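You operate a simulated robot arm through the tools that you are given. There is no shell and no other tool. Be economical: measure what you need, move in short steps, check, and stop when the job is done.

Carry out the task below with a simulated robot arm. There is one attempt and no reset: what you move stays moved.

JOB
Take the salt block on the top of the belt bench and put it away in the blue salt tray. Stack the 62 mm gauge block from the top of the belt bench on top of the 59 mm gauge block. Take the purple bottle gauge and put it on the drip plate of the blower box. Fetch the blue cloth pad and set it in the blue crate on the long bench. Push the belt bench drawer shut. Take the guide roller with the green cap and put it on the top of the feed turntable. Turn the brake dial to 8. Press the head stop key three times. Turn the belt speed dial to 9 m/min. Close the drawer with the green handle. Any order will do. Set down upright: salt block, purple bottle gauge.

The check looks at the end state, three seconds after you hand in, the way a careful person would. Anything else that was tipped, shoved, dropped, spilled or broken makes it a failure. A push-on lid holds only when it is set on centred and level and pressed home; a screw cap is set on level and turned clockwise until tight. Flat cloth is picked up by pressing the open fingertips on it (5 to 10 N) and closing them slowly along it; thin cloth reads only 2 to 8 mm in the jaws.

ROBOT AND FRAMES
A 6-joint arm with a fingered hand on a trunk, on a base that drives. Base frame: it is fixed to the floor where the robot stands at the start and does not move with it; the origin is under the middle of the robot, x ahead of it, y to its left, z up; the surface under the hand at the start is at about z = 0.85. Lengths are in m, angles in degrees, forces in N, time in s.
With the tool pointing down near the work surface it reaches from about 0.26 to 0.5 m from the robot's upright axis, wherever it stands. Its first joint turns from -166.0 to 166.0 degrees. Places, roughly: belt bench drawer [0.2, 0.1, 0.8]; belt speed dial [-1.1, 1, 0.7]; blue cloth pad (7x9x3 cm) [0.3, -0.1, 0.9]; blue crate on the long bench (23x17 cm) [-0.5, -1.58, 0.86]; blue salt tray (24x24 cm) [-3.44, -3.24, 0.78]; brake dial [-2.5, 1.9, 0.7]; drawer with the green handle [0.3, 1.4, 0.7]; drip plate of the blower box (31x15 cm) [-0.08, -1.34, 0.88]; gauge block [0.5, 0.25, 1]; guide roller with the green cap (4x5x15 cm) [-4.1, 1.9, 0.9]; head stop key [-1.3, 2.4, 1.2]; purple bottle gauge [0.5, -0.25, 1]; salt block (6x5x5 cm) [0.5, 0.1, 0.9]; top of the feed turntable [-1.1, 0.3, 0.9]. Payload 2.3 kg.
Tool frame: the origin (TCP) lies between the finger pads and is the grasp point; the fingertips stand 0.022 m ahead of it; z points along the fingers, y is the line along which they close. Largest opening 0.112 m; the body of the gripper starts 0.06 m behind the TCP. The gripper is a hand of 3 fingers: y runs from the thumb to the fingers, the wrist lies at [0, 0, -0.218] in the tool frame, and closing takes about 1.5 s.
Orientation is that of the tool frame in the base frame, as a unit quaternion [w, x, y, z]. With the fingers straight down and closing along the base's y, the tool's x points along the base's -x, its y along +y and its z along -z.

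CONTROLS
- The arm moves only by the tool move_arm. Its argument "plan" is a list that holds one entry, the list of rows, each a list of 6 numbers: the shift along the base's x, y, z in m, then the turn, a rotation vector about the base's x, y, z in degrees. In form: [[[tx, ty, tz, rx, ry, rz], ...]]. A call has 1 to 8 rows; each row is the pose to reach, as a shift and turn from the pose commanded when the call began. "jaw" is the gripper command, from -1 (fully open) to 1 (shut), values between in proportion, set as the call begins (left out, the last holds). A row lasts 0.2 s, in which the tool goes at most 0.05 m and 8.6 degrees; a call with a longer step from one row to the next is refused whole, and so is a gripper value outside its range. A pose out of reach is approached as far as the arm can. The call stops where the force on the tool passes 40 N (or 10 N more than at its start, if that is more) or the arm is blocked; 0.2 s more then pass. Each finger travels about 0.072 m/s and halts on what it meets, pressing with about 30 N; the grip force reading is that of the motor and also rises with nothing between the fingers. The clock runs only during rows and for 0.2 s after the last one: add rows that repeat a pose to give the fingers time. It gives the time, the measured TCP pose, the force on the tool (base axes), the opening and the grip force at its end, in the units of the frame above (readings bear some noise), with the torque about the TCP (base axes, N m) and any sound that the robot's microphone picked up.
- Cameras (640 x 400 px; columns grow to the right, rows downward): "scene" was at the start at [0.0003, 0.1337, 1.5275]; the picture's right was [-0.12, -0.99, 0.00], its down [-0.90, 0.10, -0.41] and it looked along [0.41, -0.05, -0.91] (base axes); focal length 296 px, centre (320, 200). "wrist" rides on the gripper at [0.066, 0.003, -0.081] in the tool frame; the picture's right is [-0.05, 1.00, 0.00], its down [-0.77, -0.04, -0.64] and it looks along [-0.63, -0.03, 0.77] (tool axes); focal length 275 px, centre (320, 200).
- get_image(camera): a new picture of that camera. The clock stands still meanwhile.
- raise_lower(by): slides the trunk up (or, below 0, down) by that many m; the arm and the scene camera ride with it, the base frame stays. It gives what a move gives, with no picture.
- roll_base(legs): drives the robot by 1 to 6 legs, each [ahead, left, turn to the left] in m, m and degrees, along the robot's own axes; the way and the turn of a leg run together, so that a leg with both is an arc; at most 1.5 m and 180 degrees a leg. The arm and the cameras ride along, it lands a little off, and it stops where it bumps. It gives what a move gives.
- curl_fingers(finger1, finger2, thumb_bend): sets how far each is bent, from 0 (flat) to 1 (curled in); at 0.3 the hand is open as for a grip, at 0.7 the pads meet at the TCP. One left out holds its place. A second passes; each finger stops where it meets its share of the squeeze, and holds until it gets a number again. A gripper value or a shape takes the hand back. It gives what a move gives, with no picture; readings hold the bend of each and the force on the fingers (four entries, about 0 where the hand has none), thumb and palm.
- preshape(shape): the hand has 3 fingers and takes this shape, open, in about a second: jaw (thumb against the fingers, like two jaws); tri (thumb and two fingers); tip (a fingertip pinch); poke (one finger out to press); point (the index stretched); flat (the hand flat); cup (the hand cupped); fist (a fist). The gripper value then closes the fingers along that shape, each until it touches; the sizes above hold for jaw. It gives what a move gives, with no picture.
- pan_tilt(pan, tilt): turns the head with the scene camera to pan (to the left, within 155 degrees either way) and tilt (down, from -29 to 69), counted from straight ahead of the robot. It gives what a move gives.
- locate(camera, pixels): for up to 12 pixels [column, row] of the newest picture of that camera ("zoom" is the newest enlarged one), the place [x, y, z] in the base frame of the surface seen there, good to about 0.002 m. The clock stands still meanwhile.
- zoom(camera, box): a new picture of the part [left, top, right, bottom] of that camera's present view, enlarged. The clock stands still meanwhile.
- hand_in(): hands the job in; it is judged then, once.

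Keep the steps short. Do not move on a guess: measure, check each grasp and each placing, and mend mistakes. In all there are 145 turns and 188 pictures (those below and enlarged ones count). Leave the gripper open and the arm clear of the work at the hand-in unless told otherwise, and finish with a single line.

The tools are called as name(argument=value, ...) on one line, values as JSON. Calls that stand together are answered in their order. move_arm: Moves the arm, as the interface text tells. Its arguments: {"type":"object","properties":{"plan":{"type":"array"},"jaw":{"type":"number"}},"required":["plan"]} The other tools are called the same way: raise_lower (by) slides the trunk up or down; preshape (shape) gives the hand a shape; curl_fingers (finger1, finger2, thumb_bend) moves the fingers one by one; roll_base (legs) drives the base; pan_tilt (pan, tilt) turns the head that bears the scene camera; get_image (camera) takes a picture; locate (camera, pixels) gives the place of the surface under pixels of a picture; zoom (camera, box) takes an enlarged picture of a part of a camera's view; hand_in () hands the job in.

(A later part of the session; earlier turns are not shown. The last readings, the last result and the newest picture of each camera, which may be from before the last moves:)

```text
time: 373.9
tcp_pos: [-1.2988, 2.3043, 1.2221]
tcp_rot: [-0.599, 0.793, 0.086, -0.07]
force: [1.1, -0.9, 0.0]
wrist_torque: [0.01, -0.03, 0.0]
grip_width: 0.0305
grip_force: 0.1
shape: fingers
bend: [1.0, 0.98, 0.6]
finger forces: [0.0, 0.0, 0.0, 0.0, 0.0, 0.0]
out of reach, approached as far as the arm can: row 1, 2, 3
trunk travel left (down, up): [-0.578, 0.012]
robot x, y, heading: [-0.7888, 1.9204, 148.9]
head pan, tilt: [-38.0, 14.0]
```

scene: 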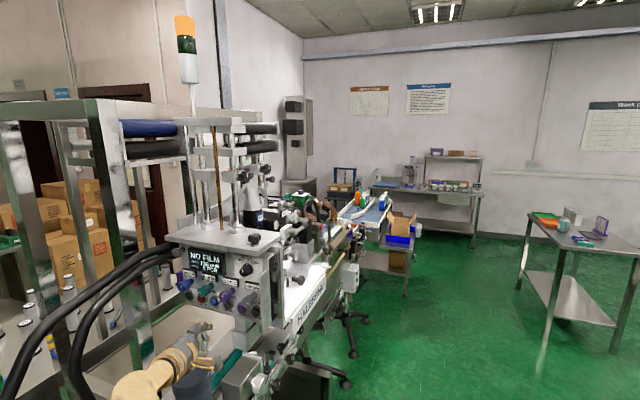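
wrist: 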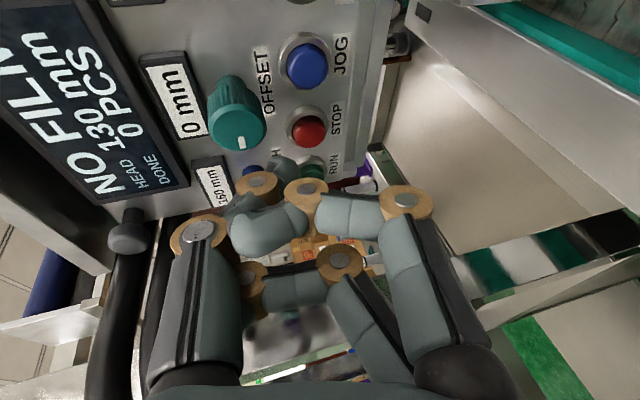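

Few turns remain, so I'll use the base for pressing (it can move in any direction). Set the height with the trunk, align to 2 cm in front of STOP and check.

raise_lower(by=-0.017)

roll_base(legs=[[0.0478, -0.0308, 0]])

get_image(camera="wrist")

locate(camera="wrist", pixels=[[287, 165], [280, 158], [292, 172], [320, 150], [310, 140], [330, 150], [300, 150], [270, 150], [320, 130]])

zoom(camera="scene", box=[160, 260, 280, 340])

```text
time: 374.6
tcp_pos: [-1.2989, 2.3063, 1.2053]
tcp_rot: [-0.597, 0.794, 0.086, -0.07]
force: [0.5, 0.0, 0.0]
wrist_torque: [-0.02, 0.0, -0.01]
grip_width: 0.0303
grip_force: 0.0
shape: fingers
bend: [1.0, 0.98, 0.6]
finger forces: [0.0, 0.0, 0.0, 0.0, 0.0, 0.0]
trunk travel left (down, up): [-0.561, 0.029]
robot x, y, heading: [-0.7869, 1.9229, 148.8]
head pan, tilt: [-38.0, 14.0]
```

```text
time: 375.5
tcp_pos: [-1.3233, 2.3564, 1.2041]
tcp_rot: [-0.598, 0.794, 0.085, -0.071]
force: [-0.7, -1.0, 0.5]
wrist_torque: [0.0, 0.04, -0.01]
grip_width: 0.0306
grip_force: 0.0
shape: fingers
bend: [1.0, 0.98, 0.6]
finger forces: [0.1, 0.0, 0.0, 0.0, 0.1, 0.0]
trunk travel left (down, up): [-0.561, 0.029]
robot x, y, heading: [-0.8114, 1.9708, 148.5]
head pan, tilt: [-38.0, 14.0]
```

```text
53 pictures are left
```

wrist: 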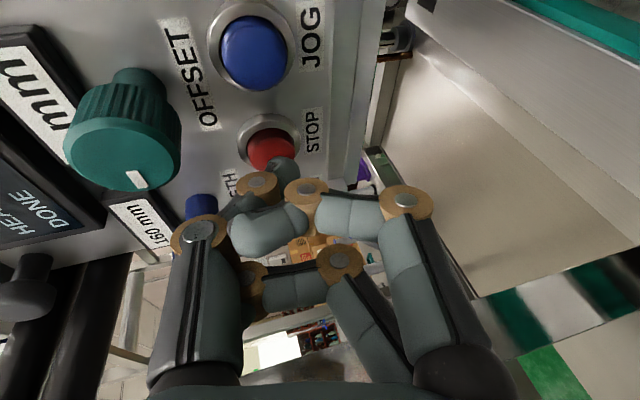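

```text
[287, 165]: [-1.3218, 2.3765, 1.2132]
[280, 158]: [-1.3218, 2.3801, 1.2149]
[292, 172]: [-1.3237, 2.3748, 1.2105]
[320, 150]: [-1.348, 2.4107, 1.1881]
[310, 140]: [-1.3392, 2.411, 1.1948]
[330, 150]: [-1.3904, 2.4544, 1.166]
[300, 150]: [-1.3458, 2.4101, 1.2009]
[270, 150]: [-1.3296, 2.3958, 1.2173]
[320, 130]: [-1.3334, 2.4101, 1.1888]
```

```text
5.00 times, centred on (220, 300) of scene
```

zoom: 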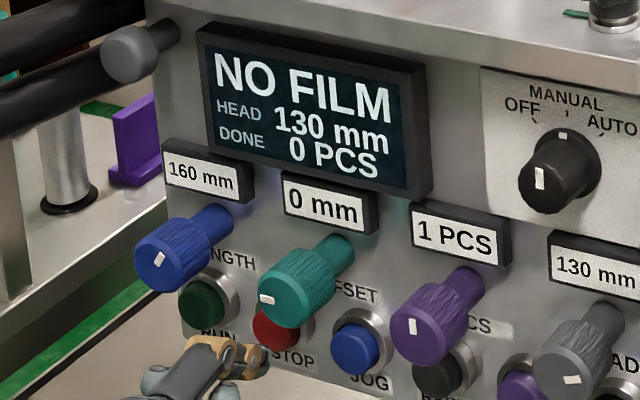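

Tip (−1.330, 2.380, 1.215) faces STOP with ~1.5 cm gap. Press three times with base moves of 2.4 cm along +y, reading forces each time.

roll_base(legs=[[0.0124, -0.0205, 0]])

roll_base(legs=[[-0.0124, 0.0205, 0]])

zoom(camera="scene", box=[160, 260, 280, 340])

```text
time: 376.4
tcp_pos: [-1.3224, 2.3776, 1.2037]
tcp_rot: [-0.599, 0.793, 0.086, -0.07]
force: [0.8, -7.6, -4.3]
wrist_torque: [-0.06, -0.01, 0.01]
grip_width: 0.0285
grip_force: 4.1
shape: fingers
bend: [1.0, 0.99, 0.65]
finger forces: [0.1, 0.0, 0.0, 0.1, 8.7, 0.0]
trunk travel left (down, up): [-0.561, 0.029]
robot x, y, heading: [-0.8118, 1.9969, 148.5]
head pan, tilt: [-38.0, 14.0]
heard: click
```

```text
time: 377.2
tcp_pos: [-1.3239, 2.3559, 1.2046]
tcp_rot: [-0.597, 0.794, 0.085, -0.07]
force: [-0.5, 0.4, 0.2]
wrist_torque: [0.03, -0.01, 0.0]
grip_width: 0.0302
grip_force: 0.0
shape: fingers
bend: [1.0, 0.99, 0.6]
finger forces: [0.1, 0.1, 0.0, 0.1, 0.1, 0.1]
trunk travel left (down, up): [-0.561, 0.029]
robot x, y, heading: [-0.8126, 1.9717, 148.3]
head pan, tilt: [-38.0, 14.0]
```

```text
5.00 times, centred on (220, 300) of scene
```

zoom: 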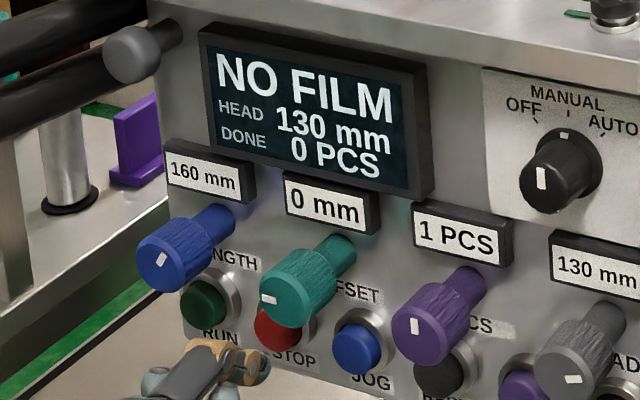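

Click heard — one press registered. Two more presses, then retreat, turn so the hand heads +x, and look at the green-handled drawer.

roll_base(legs=[[0.0124, -0.0205, 0]])

roll_base(legs=[[-0.0124, 0.0205, 0]])

roll_base(legs=[[0.0124, -0.0205, 0]])

roll_base(legs=[[-0.0124, 0.0205, 0]])

roll_base(legs=[[-0.42, 0, 0], [0, 0, -104]])

curl_fingers(finger1=1.0, finger2=1.0, thumb_bend=1.0)

pan_tilt(pan=-74, tilt=40)

get_image(camera="scene")

```text
time: 378.0
tcp_pos: [-1.3227, 2.3782, 1.2051]
tcp_rot: [-0.597, 0.794, 0.087, -0.07]
force: [1.0, -7.9, -3.3]
wrist_torque: [-0.05, -0.05, 0.03]
grip_width: 0.0285
grip_force: 5.3
shape: fingers
bend: [1.0, 0.99, 0.65]
finger forces: [0.0, 0.0, 0.0, 0.0, 8.6, 0.0]
trunk travel left (down, up): [-0.561, 0.029]
robot x, y, heading: [-0.8098, 1.9921, 148.8]
head pan, tilt: [-38.0, 14.0]
heard: click
```

```text
time: 378.8
tcp_pos: [-1.3231, 2.3551, 1.2047]
tcp_rot: [-0.598, 0.794, 0.086, -0.07]
force: [0.4, -0.5, -0.7]
wrist_torque: [-0.01, 0.0, -0.02]
grip_width: 0.0304
grip_force: 0.1
shape: fingers
bend: [1.0, 0.99, 0.6]
finger forces: [0.1, 0.1, 0.0, 0.1, 0.0, 0.1]
trunk travel left (down, up): [-0.561, 0.029]
robot x, y, heading: [-0.8128, 1.9721, 148.6]
head pan, tilt: [-38.0, 14.0]
```

```text
time: 379.6
tcp_pos: [-1.3245, 2.3778, 1.2037]
tcp_rot: [-0.597, 0.794, 0.086, -0.07]
force: [-0.7, -7.4, -2.8]
wrist_torque: [-0.08, -0.04, 0.03]
grip_width: 0.0287
grip_force: 4.0
shape: fingers
bend: [1.0, 0.99, 0.64]
finger forces: [0.0, 0.0, 0.0, 0.0, 8.5, 0.0]
trunk travel left (down, up): [-0.561, 0.029]
robot x, y, heading: [-0.8126, 1.9969, 148.5]
head pan, tilt: [-38.0, 14.0]
heard: click
```

```text
time: 380.4
tcp_pos: [-1.3237, 2.3557, 1.2056]
tcp_rot: [-0.598, 0.793, 0.088, -0.071]
force: [-0.5, 0.0, 0.5]
wrist_torque: [0.0, 0.01, 0.01]
grip_width: 0.0301
grip_force: 0.1
shape: fingers
bend: [1.0, 0.99, 0.6]
finger forces: [0.0, 0.0, 0.0, 0.1, 0.0, 0.0]
trunk travel left (down, up): [-0.561, 0.029]
robot x, y, heading: [-0.8057, 1.9734, 148.6]
head pan, tilt: [-38.0, 14.0]
```

```text
time: 387.4
tcp_pos: [0.0474, 2.1546, 1.2028]
tcp_rot: [0.422, -0.556, 0.573, -0.43]
force: [0.7, 0.0, 0.5]
wrist_torque: [0.0, -0.02, 0.0]
grip_width: 0.0301
grip_force: 0.1
shape: fingers
bend: [1.0, 0.99, 0.6]
finger forces: [0.0, 0.1, 0.1, 0.0, 0.0, 0.1]
trunk travel left (down, up): [-0.561, 0.029]
robot x, y, heading: [-0.4488, 1.7515, 44.2]
head pan, tilt: [-38.0, 14.0]
```

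```text
time: 388.4
tcp_pos: [0.0462, 2.1546, 1.2036]
tcp_rot: [0.422, -0.556, 0.573, -0.429]
force: [-0.4, 0.6, -0.1]
wrist_torque: [-0.03, 0.0, 0.01]
grip_width: 0.0228
grip_force: 0.0
shape: fingers
bend: [1.0, 1.0, 0.9]
finger forces: [0.0, 0.0, 0.1, 0.0, 0.0, 0.0]
trunk travel left (down, up): [-0.561, 0.029]
robot x, y, heading: [-0.4542, 1.7531, 44.1]
head pan, tilt: [-38.0, 14.0]
```

```text
time: 389.4
tcp_pos: [0.0467, 2.154, 1.2035]
tcp_rot: [0.422, -0.556, 0.574, -0.429]
force: [0.8, -0.1, 0.3]
wrist_torque: [0.02, -0.01, 0.01]
grip_width: 0.0229
grip_force: 0.1
shape: fingers
bend: [1.0, 1.0, 0.9]
finger forces: [0.0, 0.0, 0.0, 0.1, 0.0, 0.0]
trunk travel left (down, up): [-0.561, 0.029]
robot x, y, heading: [-0.4517, 1.7498, 44.3]
head pan, tilt: [-74.0, 40.0]
```

```text
50 pictures are left
```

scene: 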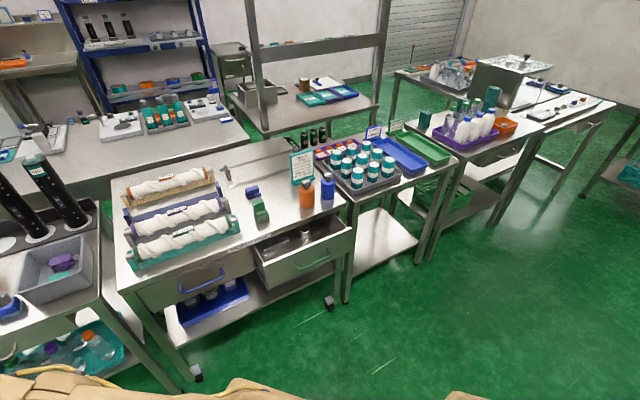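

Three clicks in all. Measure the open drawer (green handle at (312,262)) and also look toward the brake dial.

locate(camera="scene", pixels=[[313, 266], [298, 272], [328, 258], [270, 285], [347, 245], [305, 258], [266, 268], [350, 232], [200, 290], [245, 240], [340, 208], [290, 240]])

pan_tilt(pan=132, tilt=18)

get_image(camera="scene")

```text
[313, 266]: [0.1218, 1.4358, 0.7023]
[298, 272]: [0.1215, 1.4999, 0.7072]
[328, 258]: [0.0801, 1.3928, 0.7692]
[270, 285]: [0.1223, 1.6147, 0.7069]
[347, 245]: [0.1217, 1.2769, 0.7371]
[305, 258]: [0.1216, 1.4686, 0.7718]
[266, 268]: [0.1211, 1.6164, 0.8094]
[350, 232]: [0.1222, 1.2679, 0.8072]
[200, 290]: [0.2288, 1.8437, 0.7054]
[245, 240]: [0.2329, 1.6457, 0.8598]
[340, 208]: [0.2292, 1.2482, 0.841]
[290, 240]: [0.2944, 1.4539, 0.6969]
```

```text
time: 392.4
tcp_pos: [0.0471, 2.155, 1.2037]
tcp_rot: [0.422, -0.556, 0.574, -0.428]
force: [0.0, -0.3, -0.6]
wrist_torque: [0.01, -0.02, -0.03]
grip_width: 0.0226
grip_force: 0.0
shape: fingers
bend: [1.0, 1.0, 0.9]
finger forces: [0.0, 0.0, 0.0, 0.0, 0.1, 0.1]
trunk travel left (down, up): [-0.561, 0.029]
robot x, y, heading: [-0.4506, 1.7553, 44.7]
head pan, tilt: [132.0, 18.0]
```

```text
49 pictures are left
```

scene: 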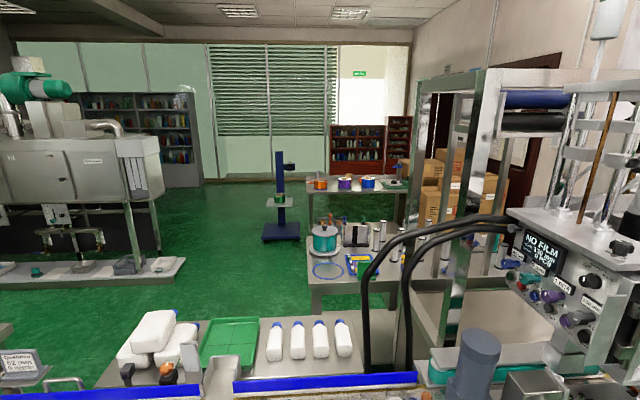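

Drawer front at x=0.122, y 1.27–1.62, z 0.70–0.81; handle to x≈0.08. Line the fist up at (0, 1.443, 0.76) and push with base moves along +x.

locate(camera="scene", pixels=[[370, 290], [340, 288], [318, 300], [325, 240], [400, 285], [310, 290], [360, 265]])

zoom(camera="scene", box=[290, 190, 430, 320])

roll_base(legs=[[-0.534, -0.473, 0]])

raise_lower(by=-0.443)

roll_base(legs=[[0.092, -0.091, 0]])

pan_tilt(pan=-12, tilt=28)

get_image(camera="scene")

```text
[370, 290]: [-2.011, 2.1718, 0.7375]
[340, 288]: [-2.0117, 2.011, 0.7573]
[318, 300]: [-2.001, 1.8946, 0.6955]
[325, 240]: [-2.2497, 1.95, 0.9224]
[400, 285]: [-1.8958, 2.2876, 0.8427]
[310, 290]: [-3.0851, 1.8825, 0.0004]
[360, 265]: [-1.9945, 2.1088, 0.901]
```

```text
3.08 times, centred on (360, 255) of scene
```

zoom: 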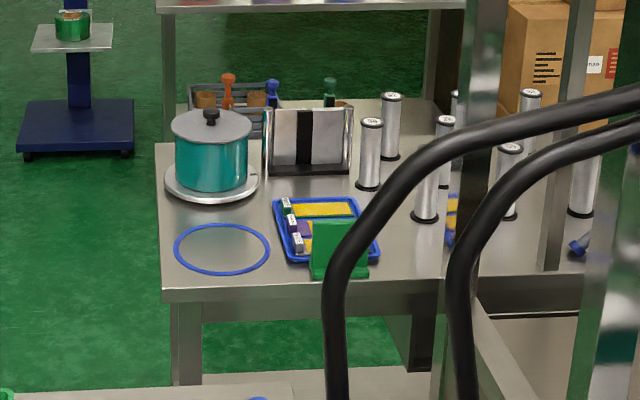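

```text
time: 396.3
tcp_pos: [-0.0055, 1.4433, 1.2025]
tcp_rot: [0.423, -0.556, 0.573, -0.43]
force: [0.1, -0.5, 0.7]
wrist_torque: [0.01, 0.02, -0.01]
grip_width: 0.0227
grip_force: 0.0
shape: fingers
bend: [1.0, 1.0, 0.9]
finger forces: [0.1, 0.0, 0.0, 0.0, 0.0, 0.0]
trunk travel left (down, up): [-0.561, 0.029]
robot x, y, heading: [-0.5022, 1.041, 44.5]
head pan, tilt: [132.0, 18.0]
```

```text
refused: -0.443 is not a number from -0.4 to 0.4
```

```text
time: 397.6
tcp_pos: [0.1274, 1.4428, 1.2034]
tcp_rot: [0.421, -0.555, 0.575, -0.429]
force: [-0.8, -0.4, 0.8]
wrist_torque: [-0.02, 0.0, 0.0]
grip_width: 0.023
grip_force: 0.1
shape: fingers
bend: [1.0, 1.0, 0.9]
finger forces: [0.1, 0.1, 0.0, 0.0, 0.1, 0.0]
trunk travel left (down, up): [-0.561, 0.029]
robot x, y, heading: [-0.371, 1.036, 44.4]
head pan, tilt: [132.0, 18.0]
```

```text
time: 399.8
tcp_pos: [0.1258, 1.4421, 1.2035]
tcp_rot: [0.421, -0.555, 0.574, -0.43]
force: [-0.5, 0.4, -0.4]
wrist_torque: [0.03, 0.0, -0.01]
grip_width: 0.0229
grip_force: 0.1
shape: fingers
bend: [1.0, 1.0, 0.9]
finger forces: [0.0, 0.1, 0.0, 0.0, 0.0, 0.0]
trunk travel left (down, up): [-0.561, 0.029]
robot x, y, heading: [-0.3769, 1.0354, 44.5]
head pan, tilt: [-12.0, 28.0]
```

```text
47 pictures are left
```

scene: 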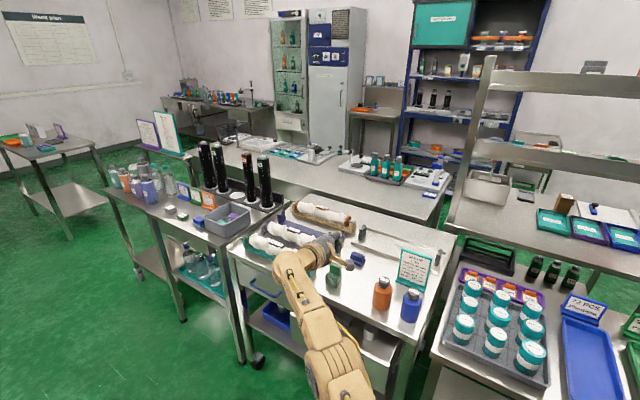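

The trunk call was over its limit, so the hand is still high. Back off, lower in two steps, and push.

roll_base(legs=[[-0.0998, 0.0981, 0]])

raise_lower(by=-0.4)

raise_lower(by=-0.043)

roll_base(legs=[[0.1034, -0.1016, 0]])

roll_base(legs=[[0.0214, -0.021, 0]])

pan_tilt(pan=-12, tilt=22)

get_image(camera="scene")

get_image(camera="wrist")

```text
time: 401.2
tcp_pos: [-0.0153, 1.4403, 1.2041]
tcp_rot: [0.421, -0.555, 0.575, -0.43]
force: [0.1, -0.5, 0.1]
wrist_torque: [0.01, 0.01, 0.04]
grip_width: 0.0227
grip_force: 0.1
shape: fingers
bend: [1.0, 1.0, 0.9]
finger forces: [0.0, 0.0, 0.0, 0.0, 0.0, 0.0]
trunk travel left (down, up): [-0.561, 0.029]
robot x, y, heading: [-0.5179, 1.0411, 44.3]
head pan, tilt: [-12.0, 28.0]
```

```text
time: 405.0
tcp_pos: [-0.0137, 1.4389, 0.8044]
tcp_rot: [0.421, -0.555, 0.575, -0.43]
force: [-0.5, 0.3, -0.3]
wrist_torque: [-0.03, 0.02, 0.01]
grip_width: 0.0227
grip_force: 0.0
shape: fingers
bend: [1.0, 1.0, 0.9]
finger forces: [0.0, 0.1, 0.0, 0.0, 0.0, 0.0]
trunk travel left (down, up): [-0.161, 0.429]
robot x, y, heading: [-0.5148, 1.0436, 44.2]
head pan, tilt: [-12.0, 28.0]
```

```text
time: 405.9
tcp_pos: [-0.0144, 1.4405, 0.7614]
tcp_rot: [0.421, -0.555, 0.575, -0.43]
force: [-0.2, -0.9, 0.4]
wrist_torque: [0.0, 0.04, 0.0]
grip_width: 0.0224
grip_force: 0.0
shape: fingers
bend: [1.0, 1.0, 0.9]
finger forces: [0.0, 0.0, 0.0, 0.1, 0.1, 0.0]
trunk travel left (down, up): [-0.118, 0.472]
robot x, y, heading: [-0.5139, 1.0422, 44.3]
head pan, tilt: [-12.0, 28.0]
```

```text
time: 407.2
tcp_pos: [0.1272, 1.4422, 0.7614]
tcp_rot: [0.422, -0.556, 0.573, -0.429]
force: [-0.2, -0.2, -0.9]
wrist_torque: [0.03, 0.0, -0.01]
grip_width: 0.0224
grip_force: 0.0
shape: fingers
bend: [1.0, 1.0, 0.92]
finger forces: [0.0, 0.1, 0.1, 0.1, 0.1, 0.0]
trunk travel left (down, up): [-0.118, 0.472]
robot x, y, heading: [-0.3739, 1.0396, 44.3]
head pan, tilt: [-12.0, 28.0]
```

```text
time: 408.0
tcp_pos: [0.1584, 1.4408, 0.7612]
tcp_rot: [0.422, -0.555, 0.573, -0.43]
force: [-0.9, 0.6, -0.1]
wrist_torque: [0.02, 0.01, -0.03]
grip_width: 0.0226
grip_force: 0.1
shape: fingers
bend: [1.0, 1.0, 0.92]
finger forces: [0.0, 0.0, 0.0, 0.1, 0.0, 0.0]
trunk travel left (down, up): [-0.118, 0.472]
robot x, y, heading: [-0.3424, 1.0396, 44.3]
head pan, tilt: [-12.0, 28.0]
```

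```text
time: 408.7
tcp_pos: [0.1585, 1.4415, 0.76]
tcp_rot: [0.421, -0.556, 0.573, -0.43]
force: [1.0, -0.2, -0.2]
wrist_torque: [0.01, -0.02, 0.0]
grip_width: 0.0226
grip_force: 0.0
shape: fingers
bend: [1.0, 1.0, 0.92]
finger forces: [0.0, 0.1, 0.1, 0.0, 0.1, 0.0]
trunk travel left (down, up): [-0.118, 0.472]
robot x, y, heading: [-0.3379, 1.0403, 44.2]
head pan, tilt: [-12.0, 22.0]
```

```text
46 pictures are left
```

scene: 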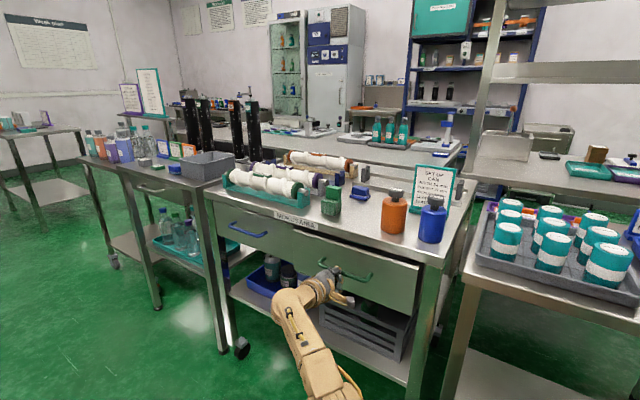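

```text
45 pictures are left
```

wrist: 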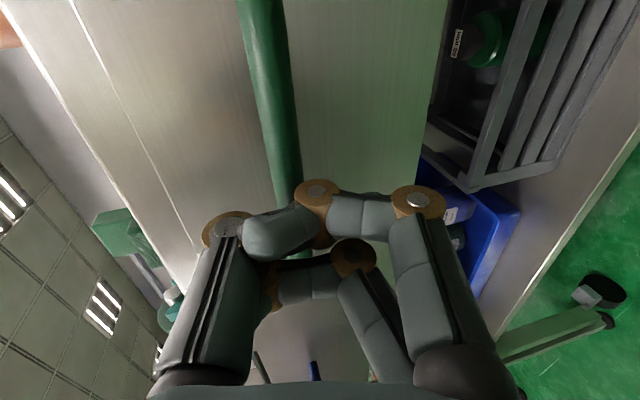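

Nearly in. Push a little further in two small steps, then back away and check.

locate(camera="scene", pixels=[[390, 285], [350, 255], [270, 238], [230, 215], [395, 262], [315, 243]])

roll_base(legs=[[0.0128, -0.0126, 0]])

roll_base(legs=[[0.0085, -0.0084, 0]])

get_image(camera="scene")

locate(camera="scene", pixels=[[390, 285], [350, 255], [270, 238], [230, 215], [395, 262], [315, 243], [400, 300]])

```text
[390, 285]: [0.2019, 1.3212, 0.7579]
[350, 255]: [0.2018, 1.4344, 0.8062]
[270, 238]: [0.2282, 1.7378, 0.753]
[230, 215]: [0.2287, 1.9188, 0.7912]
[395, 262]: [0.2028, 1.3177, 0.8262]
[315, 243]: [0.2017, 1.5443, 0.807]
```

```text
time: 409.5
tcp_pos: [0.1763, 1.4418, 0.7602]
tcp_rot: [0.422, -0.555, 0.574, -0.429]
force: [0.2, 0.0, 0.9]
wrist_torque: [0.0, 0.02, 0.03]
grip_width: 0.0225
grip_force: 0.1
shape: fingers
bend: [1.0, 1.0, 0.92]
finger forces: [0.0, 0.1, 0.0, 0.0, 0.0, 0.0]
trunk travel left (down, up): [-0.118, 0.472]
robot x, y, heading: [-0.3231, 1.0353, 44.4]
head pan, tilt: [-12.0, 22.0]
```

```text
time: 410.2
tcp_pos: [0.1888, 1.4419, 0.7616]
tcp_rot: [0.422, -0.555, 0.574, -0.429]
force: [-1.2, 0.0, 0.1]
wrist_torque: [-0.01, 0.0, 0.01]
grip_width: 0.0226
grip_force: 0.1
shape: fingers
bend: [1.0, 1.0, 0.92]
finger forces: [0.0, 0.0, 0.0, 0.1, 0.1, 0.0]
trunk travel left (down, up): [-0.118, 0.472]
robot x, y, heading: [-0.308, 1.037, 44.3]
head pan, tilt: [-12.0, 22.0]
```

```text
44 pictures are left
```

scene: 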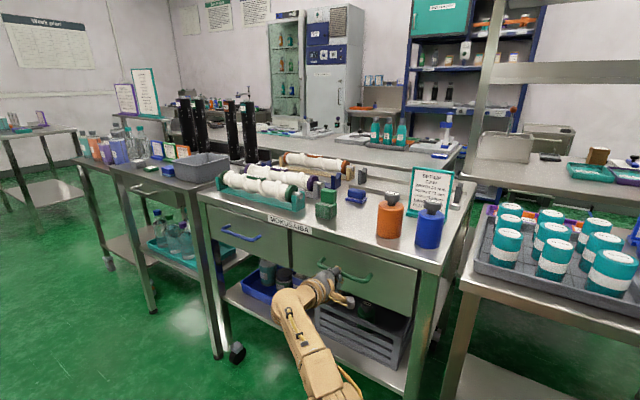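

```text
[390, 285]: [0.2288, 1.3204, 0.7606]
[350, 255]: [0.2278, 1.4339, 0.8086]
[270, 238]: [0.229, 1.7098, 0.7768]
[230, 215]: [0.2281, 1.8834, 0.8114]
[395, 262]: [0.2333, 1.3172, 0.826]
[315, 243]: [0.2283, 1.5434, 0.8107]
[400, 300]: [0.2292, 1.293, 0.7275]
```

Drawer front now at 0.2285, flush with its neighbour: shut. Now travel to the brake dial (south side of the film table): back off, raise, level the tool, open the jaws and drive around.

roll_base(legs=[[-0.143, 0.14, 0]])

raise_lower(by=0.4)

preshape(shape="jaw")

move_arm(plan=[[[0, 0, 0, 0, -5, 0], [0, 0, 0, 0, -10, 0], [0, 0, 0, 0, -15, 0], [0, 0, 0, 0, -15, 0]]], jaw=-0.3)

roll_base(legs=[[0, 0, -134.3], [1.0, 0, 0], [0.6, 0, 0], [0, 0, -90]])

roll_base(legs=[[1.0, 0, 0], [0.75, 0, 0], [0, 0, -80], [1.0, 0, 0]])

pan_tilt(pan=0, tilt=18)

get_image(camera="scene")

```text
time: 411.8
tcp_pos: [-0.0096, 1.4435, 0.7613]
tcp_rot: [0.423, -0.555, 0.573, -0.429]
force: [-0.8, -0.3, 0.1]
wrist_torque: [0.0, -0.02, 0.03]
grip_width: 0.0227
grip_force: 0.0
shape: fingers
bend: [1.0, 1.0, 0.92]
finger forces: [0.0, 0.0, 0.1, 0.1, 0.0, 0.1]
trunk travel left (down, up): [-0.118, 0.472]
robot x, y, heading: [-0.51, 1.0452, 44.2]
head pan, tilt: [-12.0, 22.0]
```

```text
time: 415.7
tcp_pos: [-0.0091, 1.4454, 1.1611]
tcp_rot: [0.422, -0.555, 0.574, -0.429]
force: [0.0, 0.2, 0.5]
wrist_torque: [0.01, 0.02, -0.01]
grip_width: 0.0227
grip_force: 0.1
shape: fingers
bend: [1.0, 1.0, 0.92]
finger forces: [0.0, 0.1, 0.0, 0.1, 0.1, 0.1]
trunk travel left (down, up): [-0.518, 0.072]
robot x, y, heading: [-0.5056, 1.0447, 44.2]
head pan, tilt: [-12.0, 22.0]
```

```text
time: 416.6
tcp_pos: [-0.0085, 1.4445, 1.1603]
tcp_rot: [0.422, -0.555, 0.575, -0.429]
force: [0.3, -0.3, -0.4]
wrist_torque: [-0.02, -0.02, 0.0]
grip_width: 0.1119
grip_force: 0.0
shape: jaw
bend: [0.3, 0.3, 0.3]
finger forces: [0.0, 0.0, 0.0, 0.0, 0.0, 0.0]
trunk travel left (down, up): [-0.518, 0.072]
robot x, y, heading: [-0.5069, 1.0442, 44.3]
head pan, tilt: [-12.0, 22.0]
```

```text
time: 417.6
tcp_pos: [-0.0093, 1.4444, 1.1604]
tcp_rot: [0.493, -0.494, 0.514, -0.499]
force: [0.3, 1.1, -0.3]
wrist_torque: [0.02, -0.02, 0.01]
grip_width: 0.0732
grip_force: 0.0
shape: jaw
bend: [0.7, 0.7, 0.67]
finger forces: [0.1, 0.0, 0.1, 0.0, 0.0, 0.0]
trunk travel left (down, up): [-0.518, 0.072]
robot x, y, heading: [-0.509, 1.04, 44.2]
head pan, tilt: [-12.0, 22.0]
```

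```text
time: 435.0
tcp_pos: [-1.1294, -0.5083, 1.1609]
tcp_rot: [-0.646, 0.66, 0.269, -0.274]
force: [0.8, -0.4, -0.6]
wrist_torque: [0.01, 0.0, -0.01]
grip_width: 0.0731
grip_force: 0.1
shape: jaw
bend: [0.7, 0.7, 0.67]
finger forces: [0.0, 0.1, 0.1, 0.0, 0.1, 0.0]
trunk travel left (down, up): [-0.518, 0.072]
robot x, y, heading: [-0.4946, -0.5588, -178.9]
head pan, tilt: [-12.0, 22.0]
```

```text
time: 452.0
tcp_pos: [-2.5125, 1.0582, 1.16]
tcp_rot: [-0.672, 0.682, -0.21, 0.198]
force: [0.1, 0.2, -0.4]
wrist_torque: [-0.02, 0.01, -0.01]
grip_width: 0.0731
grip_force: 0.0
shape: jaw
bend: [0.7, 0.7, 0.67]
finger forces: [0.1, 0.0, 0.0, 0.1, 0.1, 0.0]
trunk travel left (down, up): [-0.518, 0.072]
robot x, y, heading: [-2.4396, 0.4217, 102.3]
head pan, tilt: [-12.0, 22.0]
```

```text
time: 452.7
tcp_pos: [-2.5122, 1.0592, 1.1606]
tcp_rot: [-0.673, 0.682, -0.209, 0.198]
force: [-1.1, -1.0, 0.3]
wrist_torque: [-0.02, 0.01, 0.05]
grip_width: 0.0731
grip_force: 0.1
shape: jaw
bend: [0.7, 0.7, 0.67]
finger forces: [0.0, 0.0, 0.0, 0.0, 0.0, 0.1]
trunk travel left (down, up): [-0.518, 0.072]
robot x, y, heading: [-2.4404, 0.4245, 102.1]
head pan, tilt: [0.0, 18.0]
```

```text
43 pictures are left
```

scene: 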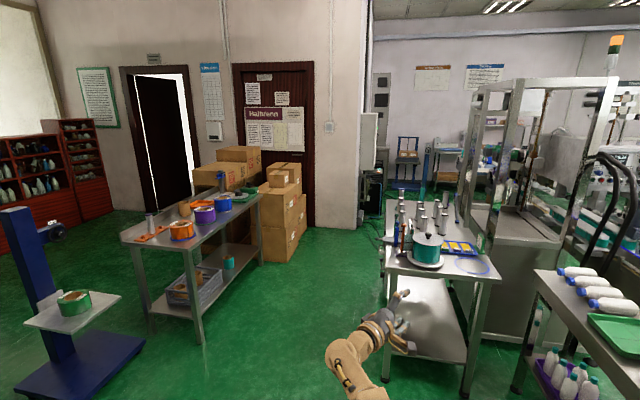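

The dial must be on the table's west face (x≈−2.5). Drive to (−3.15, 1.40), turn to 44° so the tool heads +x, lower to dial height and look.

roll_base(legs=[[1.1, 0.49, 0], [0, 0, -58]])

raise_lower(by=-0.4)

raise_lower(by=-0.05)

pan_tilt(pan=-8, tilt=25)

get_image(camera="scene")

get_image(camera="wrist")

zoom(camera="scene", box=[200, 120, 440, 270])

```text
time: 461.4
tcp_pos: [-2.6543, 1.8034, 1.1604]
tcp_rot: [0.494, -0.496, 0.512, -0.497]
force: [-0.4, -0.2, 0.4]
wrist_torque: [0.02, -0.02, 0.02]
grip_width: 0.073
grip_force: 0.1
shape: jaw
bend: [0.7, 0.7, 0.67]
finger forces: [0.1, 0.0, 0.0, 0.0, 0.0, 0.0]
trunk travel left (down, up): [-0.518, 0.072]
robot x, y, heading: [-3.1494, 1.4005, 44.5]
head pan, tilt: [0.0, 18.0]
```

```text
time: 465.2
tcp_pos: [-2.6539, 1.8025, 0.7605]
tcp_rot: [0.494, -0.496, 0.513, -0.497]
force: [-0.5, 0.3, -0.7]
wrist_torque: [-0.01, 0.0, 0.03]
grip_width: 0.0729
grip_force: 0.1
shape: jaw
bend: [0.7, 0.7, 0.67]
finger forces: [0.0, 0.0, 0.1, 0.1, 0.0, 0.1]
trunk travel left (down, up): [-0.118, 0.472]
robot x, y, heading: [-3.1494, 1.3988, 44.7]
head pan, tilt: [0.0, 18.0]
```

```text
time: 466.1
tcp_pos: [-2.6539, 1.8024, 0.711]
tcp_rot: [0.494, -0.496, 0.513, -0.497]
force: [0.7, 0.2, -0.5]
wrist_torque: [0.02, 0.02, 0.01]
grip_width: 0.0732
grip_force: 0.1
shape: jaw
bend: [0.7, 0.7, 0.67]
finger forces: [0.0, 0.1, 0.0, 0.0, 0.0, 0.0]
trunk travel left (down, up): [-0.068, 0.522]
robot x, y, heading: [-3.1476, 1.3981, 44.6]
head pan, tilt: [0.0, 18.0]
```

```text
time: 466.8
tcp_pos: [-2.6541, 1.8029, 0.7112]
tcp_rot: [0.494, -0.496, 0.512, -0.497]
force: [0.6, 0.2, -0.6]
wrist_torque: [0.01, -0.02, -0.05]
grip_width: 0.0733
grip_force: 0.0
shape: jaw
bend: [0.7, 0.7, 0.67]
finger forces: [0.0, 0.0, 0.0, 0.0, 0.0, 0.0]
trunk travel left (down, up): [-0.068, 0.522]
robot x, y, heading: [-3.1507, 1.3961, 44.5]
head pan, tilt: [-8.0, 25.0]
```

```text
42 pictures are left
```

scene: 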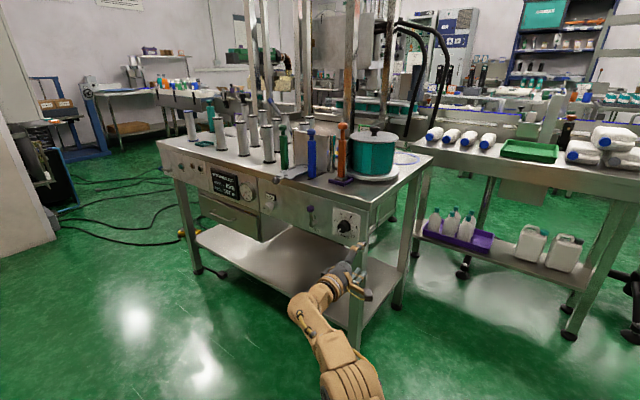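

```text
41 pictures are left
```

wrist: 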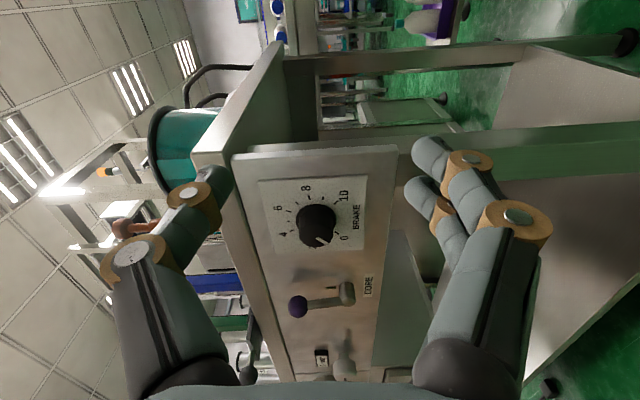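

```text
2.67 times, centred on (320, 195) of scene
```

zoom: 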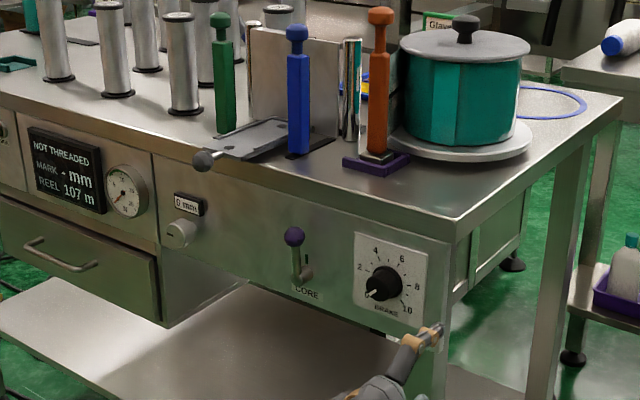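

Brake dial faces −x; measure its centre and read the pointer closely.

zoom(camera="wrist", box=[250, 165, 380, 260])

zoom(camera="scene", box=[325, 200, 375, 250])

locate(camera="wrist", pixels=[[316, 232], [304, 230], [328, 235], [316, 245], [316, 215], [300, 215], [270, 200], [345, 195], [350, 235], [320, 240]])

locate(camera="scene", pixels=[[343, 227], [344, 225], [340, 228], [349, 227], [344, 232], [344, 219], [335, 215], [358, 225]])

```text
4.21 times, centred on (315, 212) of wrist
```

zoom: 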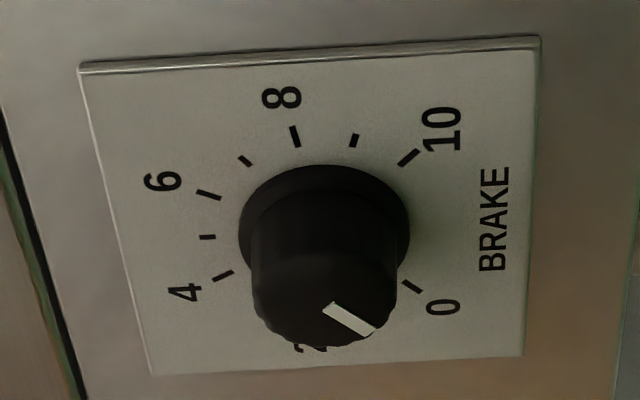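

```text
8.00 times, centred on (350, 225) of scene
```

zoom: 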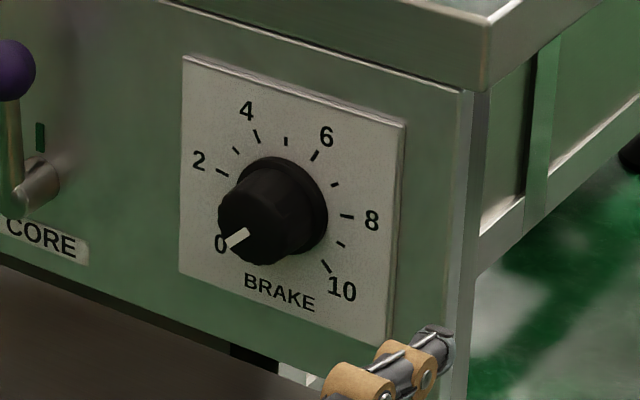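

```text
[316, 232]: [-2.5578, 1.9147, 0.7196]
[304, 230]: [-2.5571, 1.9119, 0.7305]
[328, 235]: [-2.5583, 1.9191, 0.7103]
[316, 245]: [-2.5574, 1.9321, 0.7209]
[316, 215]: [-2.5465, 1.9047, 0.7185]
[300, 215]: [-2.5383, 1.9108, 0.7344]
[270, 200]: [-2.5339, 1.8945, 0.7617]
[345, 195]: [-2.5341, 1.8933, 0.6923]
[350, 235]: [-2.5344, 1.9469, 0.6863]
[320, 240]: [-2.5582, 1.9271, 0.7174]
```

```text
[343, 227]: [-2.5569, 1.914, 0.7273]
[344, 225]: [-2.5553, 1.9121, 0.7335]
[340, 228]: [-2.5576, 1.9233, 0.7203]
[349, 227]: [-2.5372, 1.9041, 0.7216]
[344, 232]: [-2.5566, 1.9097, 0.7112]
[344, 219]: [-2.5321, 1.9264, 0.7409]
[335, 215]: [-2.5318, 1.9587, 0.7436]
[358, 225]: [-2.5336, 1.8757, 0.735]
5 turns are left
```

Dial centre ≈(y 1.915, z 0.7205), face x −2.557, pointer at 0; 8 is 216° clockwise. First align in y/z and narrow the jaws.

move_arm(plan=[[[0, 0, 0, 0, 0, 0], [0, 0, 0, 0, 0, 0], [0, 0, 0, 0, 0, 0]]], jaw=-0.05)

raise_lower(by=0.0095)

roll_base(legs=[[0.1, 0.0589, 0]])

get_image(camera="wrist")

locate(camera="wrist", pixels=[[320, 140], [310, 140], [330, 140], [300, 140], [340, 140], [320, 125], [320, 155], [320, 110], [320, 170], [305, 155], [335, 155]])

```text
time: 467.6
tcp_pos: [-2.6539, 1.802, 0.7112]
tcp_rot: [0.494, -0.496, 0.512, -0.497]
force: [0.4, -0.8, -0.1]
wrist_torque: [0.01, 0.02, 0.02]
grip_width: 0.0593
grip_force: 0.0
shape: jaw
bend: [0.72, 0.72, 0.7]
finger forces: [0.1, 0.0, 0.0, 0.1, 0.0, 0.0]
trunk travel left (down, up): [-0.068, 0.522]
robot x, y, heading: [-3.1493, 1.401, 44.9]
head pan, tilt: [-8.0, 25.0]
```

```text
time: 468.2
tcp_pos: [-2.6541, 1.8021, 0.7198]
tcp_rot: [0.494, -0.497, 0.512, -0.497]
force: [-0.7, 0.2, 0.0]
wrist_torque: [0.01, -0.01, -0.01]
grip_width: 0.0593
grip_force: 0.0
shape: jaw
bend: [0.72, 0.72, 0.7]
finger forces: [0.0, 0.0, 0.0, 0.0, 0.1, 0.0]
trunk travel left (down, up): [-0.077, 0.513]
robot x, y, heading: [-3.1498, 1.3996, 44.6]
head pan, tilt: [-8.0, 25.0]
```

```text
time: 469.4
tcp_pos: [-2.6232, 1.9155, 0.7202]
tcp_rot: [0.494, -0.496, 0.513, -0.496]
force: [0.2, -1.0, 0.4]
wrist_torque: [-0.03, 0.03, 0.01]
grip_width: 0.0595
grip_force: 0.1
shape: jaw
bend: [0.72, 0.72, 0.7]
finger forces: [0.1, 0.0, 0.1, 0.0, 0.1, 0.1]
trunk travel left (down, up): [-0.077, 0.513]
robot x, y, heading: [-3.1177, 1.5146, 44.8]
head pan, tilt: [-8.0, 25.0]
```

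```text
37 pictures are left
```

wrist: 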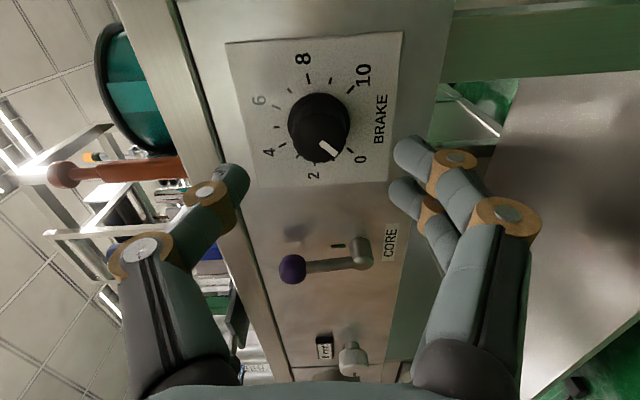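

```text
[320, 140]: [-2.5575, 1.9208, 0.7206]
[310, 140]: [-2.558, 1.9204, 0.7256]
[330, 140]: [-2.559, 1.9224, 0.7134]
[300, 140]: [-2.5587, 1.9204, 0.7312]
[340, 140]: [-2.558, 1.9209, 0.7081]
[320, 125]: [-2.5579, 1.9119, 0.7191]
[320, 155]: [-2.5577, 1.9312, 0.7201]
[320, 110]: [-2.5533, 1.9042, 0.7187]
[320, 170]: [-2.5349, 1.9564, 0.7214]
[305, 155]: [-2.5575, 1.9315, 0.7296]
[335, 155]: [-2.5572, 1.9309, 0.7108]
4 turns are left
```

Aligned to ~3 mm. Drive in, grip, and turn 216° clockwise (+x rotation), then check.

roll_base(legs=[[0.0437, -0.0384, 0]])

move_arm(plan=[[[0, 0, 0, 0, 0, 0], [0, 0, 0, 0, 0, 0], [0, 0, 0, 0, 0, 0], [0, 0, 0, 0, 0, 0], [0, 0, 0, 0, 0, 0]]], jaw=1)

move_arm(plan=[[[0, 0, 0, 8.4, 0, 0], [0, 0, 0, 16.8, 0, 0], [0, 0, 0, 25.2, 0, 0], [0, 0, 0, 33.6, 0, 0], [0, 0, 0, 42, 0, 0], [0, 0, 0, 50.4, 0, 0], [0, 0, 0, 58.8, 0, 0], [0, 0, 0, 67.2, 0, 0]]])

move_arm(plan=[[[0, 0, 0, 8.4, 0, 0], [0, 0, 0, 16.8, 0, 0], [0, 0, 0, 25.2, 0, 0], [0, 0, 0, 33.6, 0, 0], [0, 0, 0, 42, 0, 0], [0, 0, 0, 50.4, 0, 0], [0, 0, 0, 58.8, 0, 0], [0, 0, 0, 67.2, 0, 0]]])

move_arm(plan=[[[0, 0, 0, 8.4, 0, 0], [0, 0, 0, 16.8, 0, 0], [0, 0, 0, 25.2, 0, 0], [0, 0, 0, 33.6, 0, 0], [0, 0, 0, 42, 0, 0], [0, 0, 0, 50.4, 0, 0], [0, 0, 0, 58.8, 0, 0], [0, 0, 0, 67.2, 0, 0]]])

move_arm(plan=[[[0, 0, 0, 7.2, 0, 0], [0, 0, 0, 14.4, 0, 0], [0, 0, 0, 14.4, 0, 0]]])

get_image(camera="wrist")

zoom(camera="scene", box=[300, 170, 400, 250])

```text
time: 470.4
tcp_pos: [-2.564, 1.9185, 0.7207]
tcp_rot: [0.495, -0.496, 0.512, -0.496]
force: [-0.2, -0.3, 0.2]
wrist_torque: [0.02, -0.02, 0.01]
grip_width: 0.0596
grip_force: 0.0
shape: jaw
bend: [0.72, 0.72, 0.7]
finger forces: [0.0, 0.1, 0.0, 0.0, 0.0, 0.1]
trunk travel left (down, up): [-0.077, 0.513]
robot x, y, heading: [-3.0639, 1.5103, 44.8]
head pan, tilt: [-8.0, 25.0]
```

```text
time: 471.6
tcp_pos: [-2.5639, 1.917, 0.7207]
tcp_rot: [0.495, -0.496, 0.513, -0.496]
force: [1.1, -4.0, -0.6]
wrist_torque: [0.12, 0.03, -0.04]
grip_width: 0.0241
grip_force: 30.1
shape: jaw
bend: [0.73, 0.73, 0.7]
finger forces: [13.5, 14.4, 0.1, 0.0, 26.6, 0.0]
trunk travel left (down, up): [-0.077, 0.513]
robot x, y, heading: [-3.0617, 1.5129, 44.7]
head pan, tilt: [-8.0, 25.0]
```

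```text
time: 473.4
tcp_pos: [-2.5637, 1.9193, 0.7175]
tcp_rot: [0.685, -0.14, 0.703, -0.13]
force: [-5.8, -1.3, -22.0]
wrist_torque: [-0.03, 0.34, 0.0]
grip_width: 0.0239
grip_force: 29.8
shape: jaw
bend: [0.73, 0.73, 0.7]
finger forces: [21.4, 15.6, 0.1, 0.1, 27.7, 0.0]
trunk travel left (down, up): [-0.077, 0.513]
robot x, y, heading: [-3.0593, 1.514, 44.8]
head pan, tilt: [-8.0, 25.0]
```

```text
time: 475.2
tcp_pos: [-2.5635, 1.9229, 0.7159]
tcp_rot: [0.649, 0.261, 0.657, 0.28]
force: [-1.1, 25.3, -20.9]
wrist_torque: [-0.09, 0.3, 0.4]
grip_width: 0.0239
grip_force: 30.2
shape: jaw
bend: [0.72, 0.73, 0.7]
finger forces: [23.6, 13.4, 0.0, 0.1, 31.0, 0.0]
trunk travel left (down, up): [-0.077, 0.513]
robot x, y, heading: [-3.0608, 1.5134, 44.6]
head pan, tilt: [-8.0, 25.0]
```

```text
time: 476.3
tcp_pos: [-2.5641, 1.9257, 0.7179]
tcp_rot: [0.536, 0.445, 0.542, 0.47]
force: [11.3, 23.3, -1.8]
wrist_torque: [-0.03, 0.02, 0.34]
grip_width: 0.0238
grip_force: 30.5
shape: jaw
bend: [0.72, 0.73, 0.7]
finger forces: [18.5, 13.1, 0.0, 0.1, 28.4, 0.0]
trunk travel left (down, up): [-0.077, 0.513]
robot x, y, heading: [-3.061, 1.5117, 44.8]
head pan, tilt: [-8.0, 25.0]
stopped in row 5: the force on the tool passed its limit at 44 N (the readings are from after the stop); the commanded pose is now the measured one
```

```text
time: 477.1
tcp_pos: [-2.5636, 1.9239, 0.7197]
tcp_rot: [0.476, 0.509, 0.479, 0.534]
force: [9.6, 33.9, 3.3]
wrist_torque: [-0.03, -0.07, 0.47]
grip_width: 0.0236
grip_force: 30.0
shape: jaw
bend: [0.72, 0.73, 0.7]
finger forces: [21.7, 12.2, 0.0, 0.0, 31.1, 0.0]
trunk travel left (down, up): [-0.077, 0.513]
robot x, y, heading: [-3.0614, 1.5136, 44.8]
head pan, tilt: [-8.0, 25.0]
```

```text
36 pictures are left
```

wrist: 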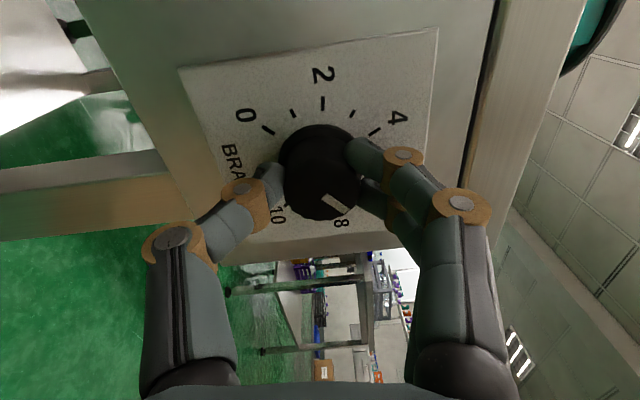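

```text
5.00 times, centred on (350, 210) of scene
3 turns are left
```

zoom: 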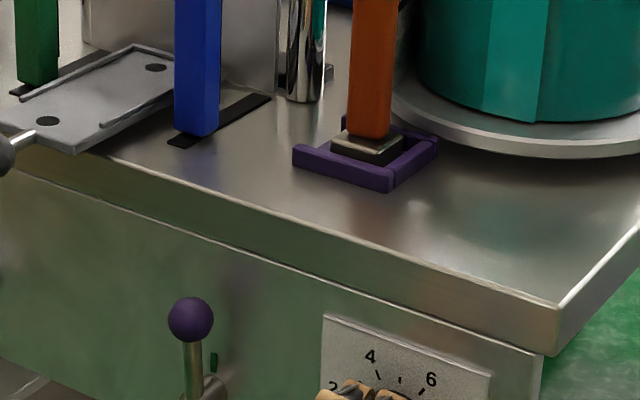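

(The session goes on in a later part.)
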